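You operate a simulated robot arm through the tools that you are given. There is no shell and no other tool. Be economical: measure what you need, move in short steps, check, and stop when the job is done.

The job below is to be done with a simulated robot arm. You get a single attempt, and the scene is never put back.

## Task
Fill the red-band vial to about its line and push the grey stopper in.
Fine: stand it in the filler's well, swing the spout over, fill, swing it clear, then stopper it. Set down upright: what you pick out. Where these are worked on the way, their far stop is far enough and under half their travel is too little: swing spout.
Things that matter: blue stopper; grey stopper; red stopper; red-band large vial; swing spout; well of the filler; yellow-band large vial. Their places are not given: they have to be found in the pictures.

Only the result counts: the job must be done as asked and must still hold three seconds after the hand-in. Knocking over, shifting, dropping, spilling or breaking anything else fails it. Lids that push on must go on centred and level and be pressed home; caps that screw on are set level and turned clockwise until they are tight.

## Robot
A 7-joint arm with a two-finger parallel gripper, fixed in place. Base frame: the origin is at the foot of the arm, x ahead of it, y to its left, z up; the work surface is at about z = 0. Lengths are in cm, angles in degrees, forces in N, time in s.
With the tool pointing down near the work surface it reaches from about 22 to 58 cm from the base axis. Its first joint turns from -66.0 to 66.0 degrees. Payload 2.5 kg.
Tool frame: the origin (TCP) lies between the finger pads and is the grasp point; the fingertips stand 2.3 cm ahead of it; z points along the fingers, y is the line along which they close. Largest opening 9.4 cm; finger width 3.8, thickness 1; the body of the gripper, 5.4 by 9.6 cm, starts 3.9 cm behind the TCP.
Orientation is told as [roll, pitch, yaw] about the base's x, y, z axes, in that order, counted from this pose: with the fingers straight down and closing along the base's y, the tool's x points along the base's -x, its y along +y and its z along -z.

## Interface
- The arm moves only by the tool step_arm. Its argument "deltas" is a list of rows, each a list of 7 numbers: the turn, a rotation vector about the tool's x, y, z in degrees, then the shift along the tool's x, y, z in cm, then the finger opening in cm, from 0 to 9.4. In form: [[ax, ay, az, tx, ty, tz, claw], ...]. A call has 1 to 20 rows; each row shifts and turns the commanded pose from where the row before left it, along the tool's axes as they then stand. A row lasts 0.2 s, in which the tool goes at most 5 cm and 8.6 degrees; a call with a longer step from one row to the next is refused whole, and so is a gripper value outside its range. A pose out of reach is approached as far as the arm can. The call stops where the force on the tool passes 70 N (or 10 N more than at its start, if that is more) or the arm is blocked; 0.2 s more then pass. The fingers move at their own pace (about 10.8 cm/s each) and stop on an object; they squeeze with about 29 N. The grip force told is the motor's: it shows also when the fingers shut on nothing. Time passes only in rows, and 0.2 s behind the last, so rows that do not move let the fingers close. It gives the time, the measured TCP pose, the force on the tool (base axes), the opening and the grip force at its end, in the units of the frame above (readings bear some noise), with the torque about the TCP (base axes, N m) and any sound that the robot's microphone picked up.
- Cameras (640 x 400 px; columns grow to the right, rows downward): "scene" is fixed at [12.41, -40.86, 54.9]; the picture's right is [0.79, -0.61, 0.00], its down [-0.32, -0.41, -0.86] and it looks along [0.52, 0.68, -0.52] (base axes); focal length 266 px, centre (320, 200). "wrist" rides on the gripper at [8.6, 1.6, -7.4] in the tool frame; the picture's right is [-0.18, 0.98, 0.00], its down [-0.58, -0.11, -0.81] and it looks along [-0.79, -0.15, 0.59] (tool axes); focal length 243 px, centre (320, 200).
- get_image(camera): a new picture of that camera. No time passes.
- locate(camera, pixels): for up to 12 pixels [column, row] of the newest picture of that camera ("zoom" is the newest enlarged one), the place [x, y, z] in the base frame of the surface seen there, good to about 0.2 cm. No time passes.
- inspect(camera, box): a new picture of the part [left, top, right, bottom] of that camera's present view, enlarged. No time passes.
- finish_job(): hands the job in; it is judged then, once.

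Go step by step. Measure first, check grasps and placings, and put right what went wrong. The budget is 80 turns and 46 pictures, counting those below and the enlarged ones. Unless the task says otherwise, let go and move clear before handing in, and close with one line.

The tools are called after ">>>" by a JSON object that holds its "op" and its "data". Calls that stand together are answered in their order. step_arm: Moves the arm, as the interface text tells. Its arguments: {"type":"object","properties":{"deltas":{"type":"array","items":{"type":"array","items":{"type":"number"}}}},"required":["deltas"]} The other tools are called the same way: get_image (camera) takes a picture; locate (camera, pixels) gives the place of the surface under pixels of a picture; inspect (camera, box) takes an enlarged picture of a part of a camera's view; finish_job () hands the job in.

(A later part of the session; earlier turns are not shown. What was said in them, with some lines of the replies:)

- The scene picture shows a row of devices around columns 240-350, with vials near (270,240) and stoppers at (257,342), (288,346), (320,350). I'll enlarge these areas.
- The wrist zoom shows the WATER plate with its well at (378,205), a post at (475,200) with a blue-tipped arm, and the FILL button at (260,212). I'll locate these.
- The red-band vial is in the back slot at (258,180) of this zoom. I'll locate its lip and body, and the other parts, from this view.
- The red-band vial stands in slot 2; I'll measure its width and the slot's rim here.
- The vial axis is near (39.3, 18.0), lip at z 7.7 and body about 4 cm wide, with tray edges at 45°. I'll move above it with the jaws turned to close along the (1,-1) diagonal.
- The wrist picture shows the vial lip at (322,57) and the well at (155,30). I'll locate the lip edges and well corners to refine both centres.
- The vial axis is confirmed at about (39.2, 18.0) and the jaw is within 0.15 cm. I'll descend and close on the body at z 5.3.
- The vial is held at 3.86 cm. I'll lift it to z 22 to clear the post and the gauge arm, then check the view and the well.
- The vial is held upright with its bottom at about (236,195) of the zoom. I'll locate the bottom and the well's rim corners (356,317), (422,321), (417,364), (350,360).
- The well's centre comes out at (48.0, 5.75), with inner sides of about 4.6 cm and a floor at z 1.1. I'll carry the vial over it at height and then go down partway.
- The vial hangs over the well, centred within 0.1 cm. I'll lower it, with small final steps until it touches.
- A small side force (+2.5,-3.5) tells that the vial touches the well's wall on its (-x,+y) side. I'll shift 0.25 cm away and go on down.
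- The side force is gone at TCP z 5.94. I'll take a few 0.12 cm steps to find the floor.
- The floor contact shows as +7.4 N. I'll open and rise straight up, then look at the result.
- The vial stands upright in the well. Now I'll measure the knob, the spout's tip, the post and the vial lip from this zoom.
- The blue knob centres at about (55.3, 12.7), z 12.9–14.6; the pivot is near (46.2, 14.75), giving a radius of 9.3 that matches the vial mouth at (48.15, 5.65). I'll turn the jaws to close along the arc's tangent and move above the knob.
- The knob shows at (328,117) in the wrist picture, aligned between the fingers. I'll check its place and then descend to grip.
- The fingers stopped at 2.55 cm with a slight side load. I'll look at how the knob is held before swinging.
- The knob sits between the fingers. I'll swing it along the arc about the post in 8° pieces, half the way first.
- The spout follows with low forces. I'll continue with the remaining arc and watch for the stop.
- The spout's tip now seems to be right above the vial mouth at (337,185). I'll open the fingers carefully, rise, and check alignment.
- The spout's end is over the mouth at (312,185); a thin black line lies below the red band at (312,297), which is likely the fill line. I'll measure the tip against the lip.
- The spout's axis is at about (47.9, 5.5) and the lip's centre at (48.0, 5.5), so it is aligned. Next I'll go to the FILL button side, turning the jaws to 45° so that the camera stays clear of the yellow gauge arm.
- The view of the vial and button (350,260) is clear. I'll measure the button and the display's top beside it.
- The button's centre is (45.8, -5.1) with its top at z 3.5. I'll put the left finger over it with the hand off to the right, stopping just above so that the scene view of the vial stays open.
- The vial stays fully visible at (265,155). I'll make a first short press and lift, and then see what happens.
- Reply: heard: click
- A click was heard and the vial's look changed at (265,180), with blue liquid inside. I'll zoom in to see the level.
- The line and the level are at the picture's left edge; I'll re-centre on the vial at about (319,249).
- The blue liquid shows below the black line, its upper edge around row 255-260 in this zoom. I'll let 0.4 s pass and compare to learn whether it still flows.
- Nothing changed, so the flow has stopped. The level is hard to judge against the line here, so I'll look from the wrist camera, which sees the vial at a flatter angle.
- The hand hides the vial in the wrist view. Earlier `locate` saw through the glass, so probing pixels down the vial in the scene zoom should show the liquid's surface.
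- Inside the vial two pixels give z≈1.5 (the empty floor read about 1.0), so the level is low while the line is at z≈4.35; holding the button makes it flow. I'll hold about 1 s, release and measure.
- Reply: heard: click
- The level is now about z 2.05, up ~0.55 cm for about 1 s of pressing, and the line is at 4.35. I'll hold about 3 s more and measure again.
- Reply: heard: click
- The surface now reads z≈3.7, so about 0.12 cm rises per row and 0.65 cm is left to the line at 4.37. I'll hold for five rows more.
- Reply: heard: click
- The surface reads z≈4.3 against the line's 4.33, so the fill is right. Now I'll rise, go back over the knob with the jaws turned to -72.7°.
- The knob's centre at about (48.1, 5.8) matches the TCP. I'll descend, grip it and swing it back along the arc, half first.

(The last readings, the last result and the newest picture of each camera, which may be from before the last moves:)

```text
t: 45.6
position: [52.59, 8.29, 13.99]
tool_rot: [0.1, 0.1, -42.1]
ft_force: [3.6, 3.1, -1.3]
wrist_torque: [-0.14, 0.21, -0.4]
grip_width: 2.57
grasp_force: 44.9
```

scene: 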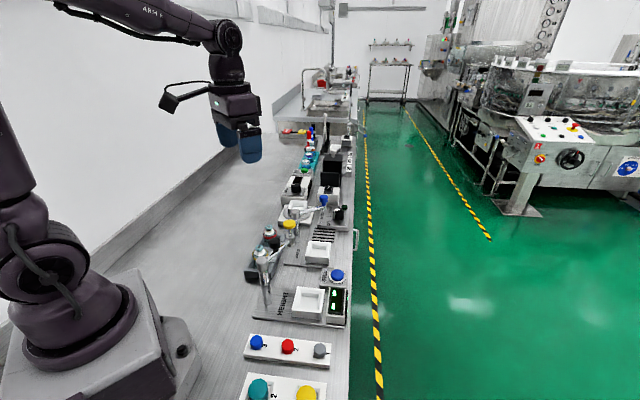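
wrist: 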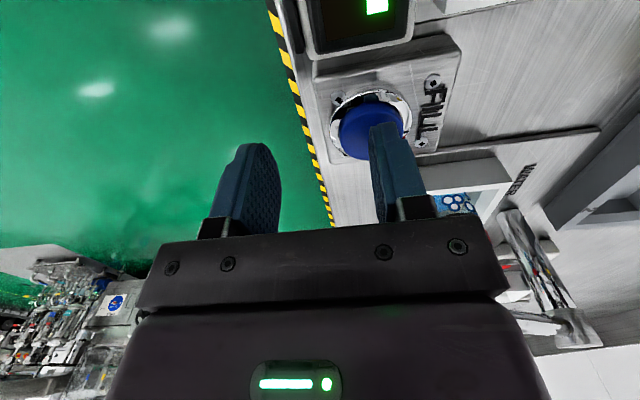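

The knob follows with small forces. I'll swing the second half, release and rise.

>>> {"op": "step_arm", "data": {"deltas": [[0, 0, 0, 0, 1.297, 0, 1], [0, 0, -8, 0, 0, 0, 1], [0, 0, 0, 0, 1.297, 0, 1], [0, 0, -8, 0, 0, 0, 1], [0, 0, 0, 0, 1.297, 0, 1], [0, 0, -8, 0, 0, 0, 1], [0, 0, 0, 0, 1.297, 0, 1], [0, 0, -4, 0, 0, 0, 1], [0, 0, 0, 0, 0.3, 0, 1], [0, 0, 0, 0, 0, 0, 1]]}}

>>> {"op": "step_arm", "data": {"deltas": [[0, 0, 0, 0, 0, 0, 4], [0, 0, 0, 0, 0, 0, 5], [0, 0, 0, 0, 0, -3, 5], [0, 0, 0, 0, 0, -4, 5], [0, 0, 0, 0, 0, 0, 5]]}}

>>> {"op": "get_image", "data": {"camera": "scene"}}

```text
t: 47.8
position: [55.28, 12.7, 14.07]
tool_rot: [-0.1, 0.1, -14.2]
ft_force: [1.6, -2.0, 2.7]
wrist_torque: [0.14, -0.23, 0.24]
grip_width: 2.52
grasp_force: 44.8
```

```text
t: 49.0
position: [55.29, 12.87, 20.96]
tool_rot: [0.1, 0.0, -14.0]
ft_force: [-0.3, -0.6, -0.1]
wrist_torque: [0.05, 0.02, -0.01]
grip_width: 5.0
grasp_force: 0.1
```

```text
11 pictures are left
```

scene: 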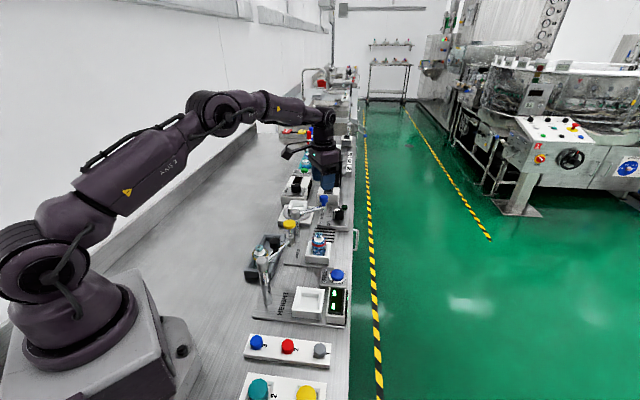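

The spout is back clear at (322,200). Now the grey stopper at (320,350): I'll zoom and measure it.

>>> {"op": "inspect", "data": {"camera": "scene", "box": [275, 325, 355, 375]}}

>>> {"op": "locate", "data": {"camera": "scene", "pixels": [[320, 347], [315, 349], [325, 349], [320, 355], [288, 343], [332, 345], [325, 375]]}}

```text
8.00 times, centred on (315, 350) of scene
```

zoom: 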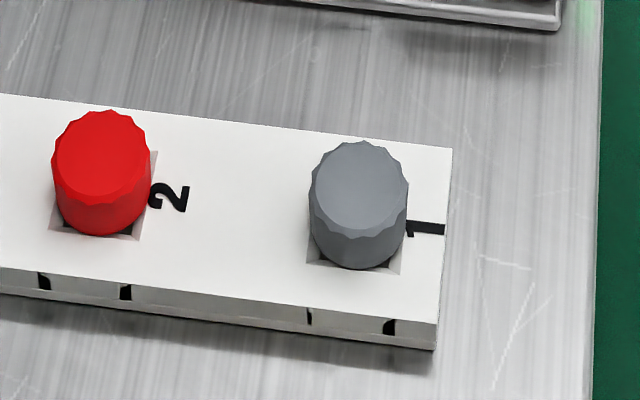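

```text
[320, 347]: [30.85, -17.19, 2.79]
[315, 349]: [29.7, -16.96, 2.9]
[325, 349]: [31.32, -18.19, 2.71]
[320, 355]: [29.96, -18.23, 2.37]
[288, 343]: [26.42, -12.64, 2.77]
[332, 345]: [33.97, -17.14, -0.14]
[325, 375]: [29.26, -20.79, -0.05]
```

I'll measure the stopper's top edges and the rack's top surface in the zoom.

>>> {"op": "locate", "data": {"camera": "zoom", "pixels": [[316, 187], [404, 192], [362, 146], [358, 226], [360, 186], [357, 262], [345, 285], [250, 180], [320, 257], [445, 330]]}}

```text
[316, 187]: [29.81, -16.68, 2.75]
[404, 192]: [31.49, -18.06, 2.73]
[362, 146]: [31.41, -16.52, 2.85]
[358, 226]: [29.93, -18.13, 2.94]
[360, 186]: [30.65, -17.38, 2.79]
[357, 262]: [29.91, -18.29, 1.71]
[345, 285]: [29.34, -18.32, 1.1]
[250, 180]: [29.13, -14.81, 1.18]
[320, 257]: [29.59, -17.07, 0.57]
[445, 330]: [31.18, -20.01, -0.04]
```

The grey stopper is centred at (30.65, -17.37), top z 2.8, about 2.1 cm wide, with 1.6 cm standing above the rack. I'll travel over it at height with the jaws at 45° and come down to z 9.

>>> {"op": "step_arm", "data": {"deltas": [[0, 0, -8.43, 0, 0, -2.5, 5], [0, 0, -8.43, 0, 0, -2.5, 5], [0, 0, -8.43, 0, 0, 0, 5], [0, 0, -8.43, 0, 0, 0, 5], [0, 0, -8.43, 0, 0, 0, 5], [0, 0, -8.43, 0, 0, 0, 5], [0, 0, -8.43, 0, 0, 0, 5], [0, 0, 0, 3.88, -0.4, 0, 5], [0, 0, 0, 3.88, -0.4, 0, 5], [0, 0, 0, 3.88, -0.4, 0, 5], [0, 0, 0, 3.88, -0.4, 0, 5], [0, 0, 0, 3.88, -0.4, 0, 5], [0, 0, 0, 3.88, -0.4, 0, 5], [0, 0, 0, 3.88, -0.4, 0, 5], [0, 0, 0, 3.88, -0.4, 0, 5], [0, 0, 0, 3.88, -0.4, 0, 5], [0, 0, 0, 3.88, -0.4, 0, 5], [0, 0, 0, 0, 0, 0, 5]]}}

>>> {"op": "step_arm", "data": {"deltas": [[0, 0, 0, 0, 0, 4, 5], [0, 0, 0, 0, 0, 4, 5], [0, 0, 0, 0, 0, 4, 5], [0, 0, 0, 0, 0, 4, 5], [0, 0, 0, 0, 0, 0, 5]]}}

```text
t: 52.8
position: [30.56, -17.37, 25.94]
tool_rot: [0.0, 0.0, 44.9]
ft_force: [-0.5, -0.1, -0.9]
wrist_torque: [0.0, 0.01, 0.02]
grip_width: 5.0
grasp_force: 0.1
```

```text
t: 54.0
position: [30.64, -17.29, 9.95]
tool_rot: [0.0, 0.1, 44.9]
ft_force: [0.2, 0.2, 0.1]
wrist_torque: [-0.03, 0.01, -0.02]
grip_width: 5.02
grasp_force: 0.0
```

The jaw is within 0.1 cm of the stopper's axis. I'll descend so that the tips sit just above the rack, and close.

>>> {"op": "step_arm", "data": {"deltas": [[0, 0, 0, 0, 0, 3, 5], [0, 0, 0, 0, 0, 2, 4.5], [0, 0, 0, 0, 0, 1.25, 4.5], [0, 0, 0, 0, 0, 0, 4.5], [0, 0, 0, 0, 0, 0, 2.5], [0, 0, 0, 0, 0, 0, 1], [0, 0, 0, 0, 0, 0, 1], [0, 0, 0, 0, 0, 0, 1]]}}

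>>> {"op": "inspect", "data": {"camera": "scene", "box": [275, 310, 365, 380]}}

```text
t: 55.8
position: [30.63, -17.29, 3.81]
tool_rot: [-0.1, 0.0, 44.7]
ft_force: [-0.1, 0.1, 0.6]
wrist_torque: [0.0, -0.02, -0.02]
grip_width: 1.92
grasp_force: 29.0
```

```text
5.71 times, centred on (320, 345) of scene
```

zoom: 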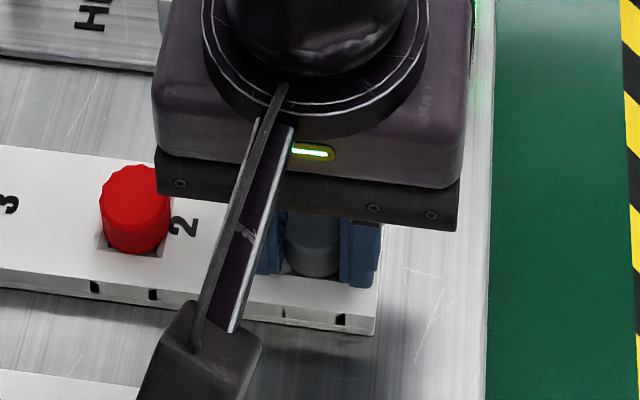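

The stopper is gripped at 1.92 cm. I'll lift it and check that it hangs level.

>>> {"op": "step_arm", "data": {"deltas": [[0, 0, 0, 0, 0, -0.7, 1], [0, 0, 0, 0, 0, -1.5, 1], [0, 0, 0, 0, 0, -4, 1], [0, 0, 0, 0, 0, -4, 1], [0, 0, 0, 0, 0, -4, 1], [0, 0, 0, 0, 0, -4, 1], [0, 0, 0, 0, 0, -4, 1], [0, 0, 0, 0, 0, 0, 1]]}}

>>> {"op": "step_arm", "data": {"deltas": [[0, 0, 0, -3.57, 0.48, 0, 1], [0, 0, 0, -3.57, 0.48, 0, 1], [0, 0, 0, -3.57, 0.48, 0, 1], [0, 0, 0, -3.57, 0.48, 0, 1], [0, 0, 0, -3.57, 0.48, 0, 1], [0, 0, 0, -3.57, 0.48, 0, 1], [0, 0, 0, -3.57, 0.48, 0, 1], [0, 0, 0, -3.57, 0.48, 0, 1], [0, 0, 0, 0, 0, 4, 1], [0, 0, 0, 0, 0, 4, 1], [0, 0, 0, 0, 0, 3, 1], [0, 0, 0, 0, 0, 0, 1]]}}

>>> {"op": "inspect", "data": {"camera": "scene", "box": [290, 195, 350, 260]}}

```text
t: 57.6
position: [30.69, -17.36, 26.08]
tool_rot: [0.0, 0.0, 45.0]
ft_force: [-0.7, -0.2, -0.5]
wrist_torque: [0.03, 0.01, 0.0]
grip_width: 1.9
grasp_force: 28.5
```

```text
t: 60.2
position: [48.29, 5.51, 14.74]
tool_rot: [0.0, -0.1, 44.8]
ft_force: [0.6, -0.3, 0.6]
wrist_torque: [0.02, 0.01, 0.04]
grip_width: 1.9
grasp_force: 29.2
```

```text
6.15 times, centred on (320, 228) of scene
```

zoom: 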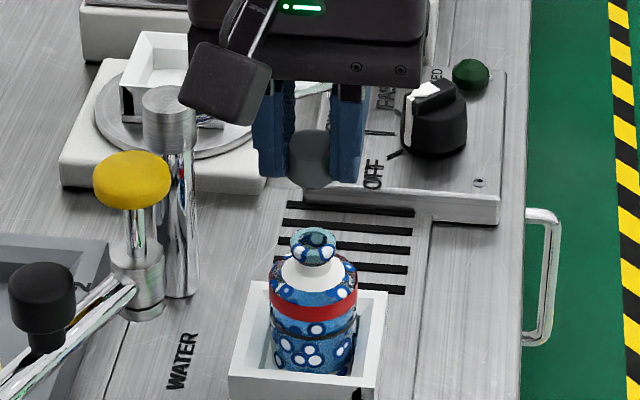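

The stopper hangs level at (312,160) above the mouth at (313,240). I'll measure the lip and the stopper to align them.

>>> {"op": "locate", "data": {"camera": "zoom", "pixels": [[293, 242], [334, 242], [313, 230], [313, 256], [313, 251], [310, 185], [310, 160], [297, 160], [324, 160], [262, 165], [355, 170]]}}

```text
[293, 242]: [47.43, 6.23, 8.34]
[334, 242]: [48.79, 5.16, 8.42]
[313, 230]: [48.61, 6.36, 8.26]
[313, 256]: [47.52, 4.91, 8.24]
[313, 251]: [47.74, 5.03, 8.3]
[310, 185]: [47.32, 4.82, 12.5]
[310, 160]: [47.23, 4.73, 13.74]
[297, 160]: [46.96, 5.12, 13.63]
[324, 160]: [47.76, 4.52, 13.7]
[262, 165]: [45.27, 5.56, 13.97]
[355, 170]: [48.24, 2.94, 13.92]
```

The lip's centre is (48.09, 5.66) and the stopper agrees within about 0.1–0.2 cm. I'll take another reading of the pose while lowering a bit, plus a close view.

>>> {"op": "step_arm", "data": {"deltas": [[0, 0, 0, 0, 0, 1.7, 1], [0, 0, 0, 0, 0, 0, 1], [0, 0, 0, 0, 0, 0, 1]]}}

>>> {"op": "step_arm", "data": {"deltas": [[0, 0, 0, 0, 0, 0, 1]]}}

>>> {"op": "inspect", "data": {"camera": "scene", "box": [299, 218, 339, 243]}}

```text
t: 61.0
position: [48.09, 5.52, 13.18]
tool_rot: [0.0, 0.0, 44.9]
ft_force: [0.6, -0.8, 1.0]
wrist_torque: [0.0, 0.01, -0.01]
grip_width: 1.91
grasp_force: 29.6
```

```text
t: 61.4
position: [48.14, 5.5, 13.22]
tool_rot: [0.1, 0.1, 44.9]
ft_force: [-0.7, 0.1, -0.1]
wrist_torque: [0.02, -0.02, 0.01]
grip_width: 1.91
grasp_force: 28.9
```

```text
16.00 times, centred on (319, 230) of scene
```

zoom: 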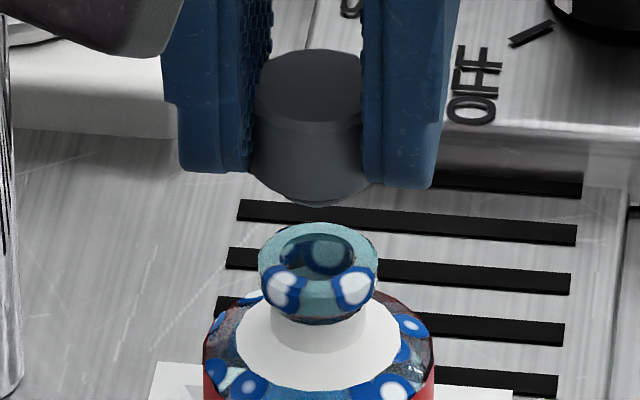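

The stopper is centred over the lip within about 0.1 cm. I'll make a tiny correction and lower slowly until it touches.

>>> {"op": "step_arm", "data": {"deltas": [[0, 0, 0, -0.08, 0, 0.5, 1], [0, 0, 0, 0, 0, 0.4, 1], [0, 0, 0, 0, 0, 0.3, 1], [0, 0, 0, 0, 0, 0, 1]]}}

>>> {"op": "inspect", "data": {"camera": "scene", "box": [299, 221, 339, 246]}}

```text
t: 62.4
position: [48.18, 5.54, 12.04]
tool_rot: [-0.1, 0.0, 44.9]
ft_force: [0.4, -0.6, 0.7]
wrist_torque: [0.0, 0.0, 0.01]
grip_width: 1.94
grasp_force: 29.6
```

```text
16.00 times, centred on (319, 234) of scene
```

zoom: 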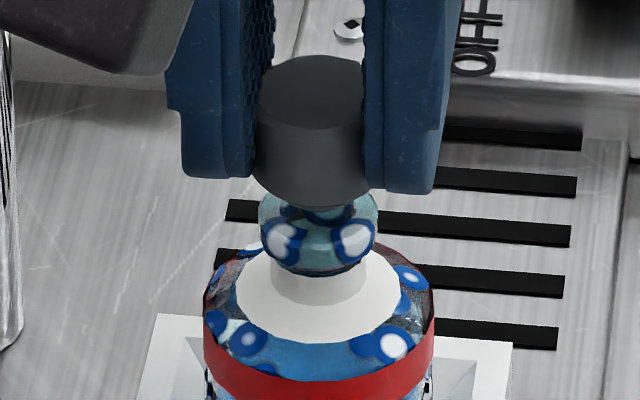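

The stopper's axis is at column ~312 against the lip's 318, so about 0.1 cm left. I'll check the depth too with a locate on both fronts.

>>> {"op": "locate", "data": {"camera": "zoom", "pixels": [[312, 150], [312, 170], [312, 190], [318, 222], [318, 255], [312, 95], [290, 90], [335, 90], [312, 60], [312, 125]]}}

```text
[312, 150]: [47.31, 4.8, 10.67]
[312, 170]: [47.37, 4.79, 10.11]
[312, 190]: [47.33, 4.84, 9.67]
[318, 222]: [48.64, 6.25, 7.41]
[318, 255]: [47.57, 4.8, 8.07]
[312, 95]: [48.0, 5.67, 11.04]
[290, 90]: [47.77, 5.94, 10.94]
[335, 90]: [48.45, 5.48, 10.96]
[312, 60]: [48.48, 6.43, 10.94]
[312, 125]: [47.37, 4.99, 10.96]
```

The stopper's centre reads (47.93, 5.65) against the lip's (48.09, 5.6), with its underside at z≈9.3. I'll correct by 0.13 cm and lower slowly, watching the force.

>>> {"op": "step_arm", "data": {"deltas": [[0, 0, 0, -0.05, -0.13, 0.3, 1], [0, 0, 0, 0, 0, 0.3, 1], [0, 0, 0, 0, 0, 0.2, 1], [0, 0, 0, 0, 0, 0, 1]]}}

>>> {"op": "step_arm", "data": {"deltas": [[0, 0, 0, 0, 0, 0.15, 1], [0, 0, 0, 0, 0, 0.15, 1]]}}

```text
t: 63.4
position: [48.33, 5.62, 11.13]
tool_rot: [0.1, 0.0, 45.0]
ft_force: [-0.8, -0.5, -0.6]
wrist_torque: [0.0, 0.0, 0.0]
grip_width: 1.94
grasp_force: 29.2
```

```text
t: 64.0
position: [48.47, 5.57, 11.0]
tool_rot: [0.0, -0.1, 45.0]
ft_force: [-2.6, 1.1, 10.1]
wrist_torque: [0.07, 0.1, 0.0]
grip_width: 1.9
grasp_force: 29.2
```

Contact at TCP z≈11.0 with 10 N, as expected for the rim. I'll look before pressing.

>>> {"op": "inspect", "data": {"camera": "scene", "box": [299, 223, 339, 248]}}

>>> {"op": "locate", "data": {"camera": "zoom", "pixels": [[318, 85], [318, 135], [318, 150], [318, 170], [318, 215], [318, 100], [262, 205], [376, 205], [318, 185]]}}

```text
16.00 times, centred on (319, 236) of scene
```

zoom: 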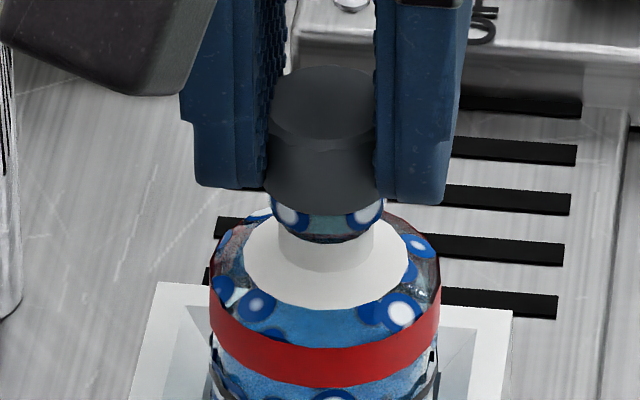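

```text
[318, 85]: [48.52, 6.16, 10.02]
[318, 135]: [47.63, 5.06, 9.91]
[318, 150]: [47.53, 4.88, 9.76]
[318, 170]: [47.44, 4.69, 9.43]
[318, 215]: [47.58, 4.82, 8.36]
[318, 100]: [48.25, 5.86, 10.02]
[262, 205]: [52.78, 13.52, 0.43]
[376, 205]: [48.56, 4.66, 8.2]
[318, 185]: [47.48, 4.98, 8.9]
```

The stopper sits centred on the lip (columns 324 and 326), level. I'll press it in with small steps.

>>> {"op": "step_arm", "data": {"deltas": [[0, 0, 0, 0, 0, 0.15, 1], [0, 0, 0, 0, 0, 0.15, 1], [0, 0, 0, 0, 0, 0.15, 1]]}}

>>> {"op": "step_arm", "data": {"deltas": [[0, 0, 0, 0, 0, 0.15, 1], [0, 0, 0, 0, 0, 0.15, 1]]}}

```text
t: 64.8
position: [48.58, 5.52, 10.85]
tool_rot: [-0.2, -0.3, 44.8]
ft_force: [-8.2, -0.9, 40.0]
wrist_torque: [0.04, 0.36, 0.01]
grip_width: 1.96
grasp_force: 29.2
```

```text
t: 65.4
position: [48.48, 5.56, 10.66]
tool_rot: [-0.5, -0.4, 44.9]
ft_force: [-13.0, 0.9, 57.4]
wrist_torque: [0.67, 0.62, 0.13]
grip_width: 2.05
grasp_force: 29.2
```

The force rose to 57 N with a 13 N side load and no click yet. I'll look before doing more.

>>> {"op": "inspect", "data": {"camera": "scene", "box": [299, 223, 339, 248]}}

>>> {"op": "locate", "data": {"camera": "zoom", "pixels": [[318, 85], [318, 100], [318, 120], [305, 110], [345, 110], [318, 150], [318, 170], [326, 205], [326, 215], [290, 100], [360, 100]]}}

```text
16.00 times, centred on (319, 236) of scene
```

zoom: 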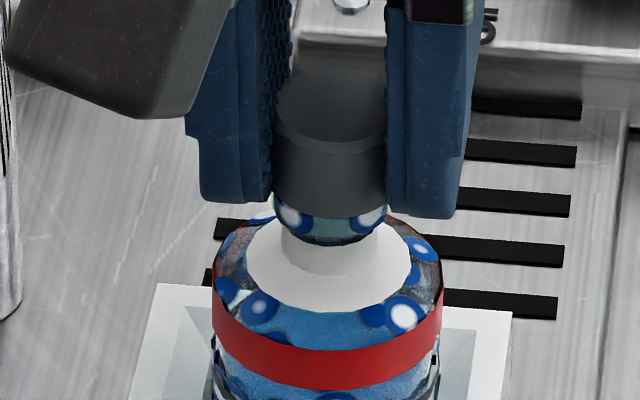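

```text
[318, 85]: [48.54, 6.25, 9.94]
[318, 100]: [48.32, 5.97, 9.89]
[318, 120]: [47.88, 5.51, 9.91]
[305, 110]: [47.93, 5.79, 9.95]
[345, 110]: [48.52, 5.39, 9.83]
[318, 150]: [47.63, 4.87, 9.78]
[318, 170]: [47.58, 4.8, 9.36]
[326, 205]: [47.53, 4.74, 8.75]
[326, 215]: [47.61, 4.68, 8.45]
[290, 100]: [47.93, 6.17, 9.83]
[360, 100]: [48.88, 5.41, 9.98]
```

The stopper is level and centred but the fingers slipped down over it (its top stays at z≈9.9). I'll let go, rise, and press on its top with closed fingertips.

>>> {"op": "step_arm", "data": {"deltas": [[0, 0, 0, 0, 0, -0.2, 2.6], [0, 0, 0, 0, 0, 0, 4], [0, 0, 0, 0, 0, 0, 4], [0, 0, 0, 0, 0, -2, 4], [0, 0, 0, 0, 0, -2, 4], [0, 0, 0, 0, 0, 0, 0], [0, 0, 0, 0, 0, 0, 0], [0, 0, 0, 0, 0, 0, 0]]}}

>>> {"op": "inspect", "data": {"camera": "scene", "box": [299, 223, 339, 248]}}

>>> {"op": "locate", "data": {"camera": "zoom", "pixels": [[318, 85], [318, 100], [318, 120], [290, 105], [310, 110], [350, 110], [365, 105], [318, 150], [318, 170], [318, 205], [318, 215]]}}

```text
t: 67.2
position: [48.27, 5.47, 14.51]
tool_rot: [0.1, 0.0, 44.9]
ft_force: [0.4, -0.6, -0.4]
wrist_torque: [0.05, 0.02, -0.04]
grip_width: 0.0
grasp_force: 29.3
```

```text
16.00 times, centred on (319, 236) of scene
```

zoom: 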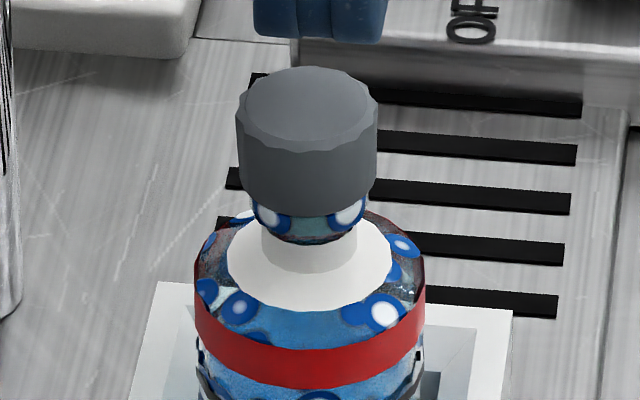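

```text
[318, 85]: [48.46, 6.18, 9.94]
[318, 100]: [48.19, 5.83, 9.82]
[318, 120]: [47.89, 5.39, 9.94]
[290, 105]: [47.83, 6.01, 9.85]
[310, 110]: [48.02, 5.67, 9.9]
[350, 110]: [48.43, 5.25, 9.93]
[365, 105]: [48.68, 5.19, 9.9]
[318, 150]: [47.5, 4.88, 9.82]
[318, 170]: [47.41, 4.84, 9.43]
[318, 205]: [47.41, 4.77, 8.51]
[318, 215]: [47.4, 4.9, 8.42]
```

The stopper sits level and centred on the vial, its top at z 9.9 and centre about (48.0, 5.7). I'll shift 0.25 cm to centre the closed fingertips and press down.

>>> {"op": "step_arm", "data": {"deltas": [[0, 0, 0, 0, 0.25, 0, 0], [0, 0, 0, 0, 0, 1.2, 0], [0, 0, 0, 0, 0, 0.7, 0], [0, 0, 0, 0, 0, 0, 0]]}}

>>> {"op": "step_arm", "data": {"deltas": [[0, 0, 0, 0, 0, 0.2, 0], [0, 0, 0, 0, 0, 0.2, 0], [0, 0, 0, 0, 0, 0.15, 0], [0, 0, 0, 0, 0, 0.15, 0]]}}

```text
t: 68.2
position: [48.1, 5.78, 12.42]
tool_rot: [0.0, 0.1, 45.0]
ft_force: [0.9, -0.8, 0.3]
wrist_torque: [-0.02, 0.02, 0.0]
grip_width: 0.0
grasp_force: 29.4
```

```text
t: 69.2
position: [48.42, 5.56, 12.15]
tool_rot: [-0.3, -0.3, 44.7]
ft_force: [-5.2, -6.6, 43.8]
wrist_torque: [-0.23, 0.32, 0.02]
grip_width: 0.0
grasp_force: 29.2
```

Contact with 44 N and no movement yet. I'll press a little further.

>>> {"op": "step_arm", "data": {"deltas": [[0, 0, 0, 0, 0, 0.12, 0], [0, 0, 0, 0, 0, 0.12, 0], [0, 0, 0, 0, 0, 0.12, 0], [0, 0, 0, 0, 0, 0.12, 0]]}}

```text
t: 70.2
position: [48.77, 5.69, 12.32]
tool_rot: [-0.8, -0.8, 44.8]
ft_force: [-4.7, -0.8, 15.8]
wrist_torque: [-0.11, 0.27, 0.02]
grip_width: 0.01
grasp_force: 28.4
stopped in row 4: the force on the tool passed its limit at 71 N (the readings are from after the stop); the commanded pose is now the measured one
```

The force passed 71 N; I need to see whether the stopper went home. I'll rise and measure the stopper again.

>>> {"op": "step_arm", "data": {"deltas": [[0, 0, 0, 0, 0, -1.5, 0], [0, 0, 0, 0, 0, -2, 0], [0, 0, 0, 0, 0, 0, 0]]}}

>>> {"op": "inspect", "data": {"camera": "scene", "box": [299, 223, 339, 248]}}

>>> {"op": "locate", "data": {"camera": "zoom", "pixels": [[308, 85], [308, 110], [280, 110], [335, 110], [308, 150], [308, 170], [308, 190], [308, 200], [308, 210], [308, 220], [308, 230], [308, 255]]}}

```text
t: 71.0
position: [48.44, 5.6, 15.63]
tool_rot: [-0.8, -0.6, 44.8]
ft_force: [0.0, 0.1, 0.7]
wrist_torque: [0.0, 0.0, 0.02]
grip_width: 0.01
grasp_force: 29.4
```

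```text
16.00 times, centred on (319, 236) of scene
```

zoom: 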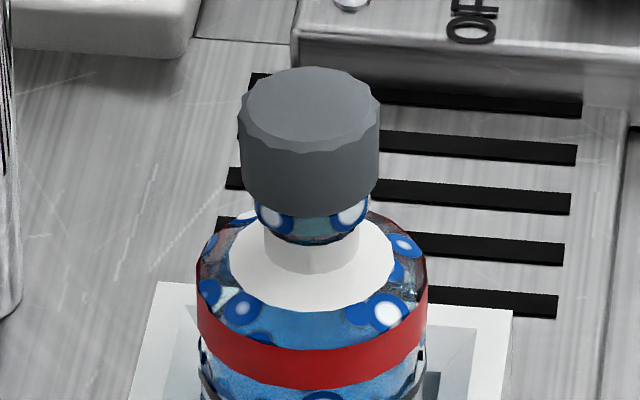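

```text
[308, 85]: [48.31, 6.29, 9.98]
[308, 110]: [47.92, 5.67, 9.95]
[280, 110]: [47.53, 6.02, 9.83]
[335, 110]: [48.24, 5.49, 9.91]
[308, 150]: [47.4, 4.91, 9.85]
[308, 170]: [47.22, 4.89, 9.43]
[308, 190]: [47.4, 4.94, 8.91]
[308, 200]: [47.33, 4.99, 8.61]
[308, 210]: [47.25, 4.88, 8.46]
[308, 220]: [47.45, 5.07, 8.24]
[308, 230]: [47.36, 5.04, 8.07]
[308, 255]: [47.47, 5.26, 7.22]
```

The stopper's underside is at the lip (z≈8.35), its top is level at about 9.9 and unmoved under 71 N, and its axis (column 309) matches the neck (311), so it is home. I'll rise clear and do a last check of the whole scene.

>>> {"op": "step_arm", "data": {"deltas": [[0, 0, 0, 0, 0, -4, 0], [0, 0, 0, 0, 0, -4, 0], [0, 0, 0, 0, 0, -4, 2], [0, 0, 0, 0, 0, 0, 2]]}}

>>> {"op": "inspect", "data": {"camera": "scene", "box": [235, 190, 365, 290]}}

```text
t: 72.0
position: [48.34, 5.78, 27.59]
tool_rot: [-0.7, -0.6, 44.7]
ft_force: [0.5, 1.4, -1.2]
wrist_torque: [-0.01, -0.03, 0.0]
grip_width: 2.0
grasp_force: 0.0
```

```text
4.00 times, centred on (300, 240) of scene
```

zoom: 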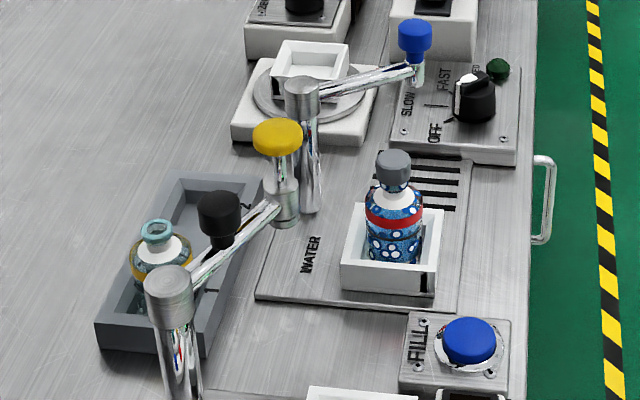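

The picture shows the red-band vial upright in the well at (393,230) with the grey stopper on it. The spout is swung clear at (414,60), and everything around it stands as before, so I'm handing in.

>>> {"op": "finish_job", "data": {}}

```text
The job is handed in.
```

The red-band vial is filled to within about 0.05 cm of its line and stands upright in the filler's well with the spout swung clear. The grey stopper sits level and centred; it took 71 N on top without moving, though no click was heard.
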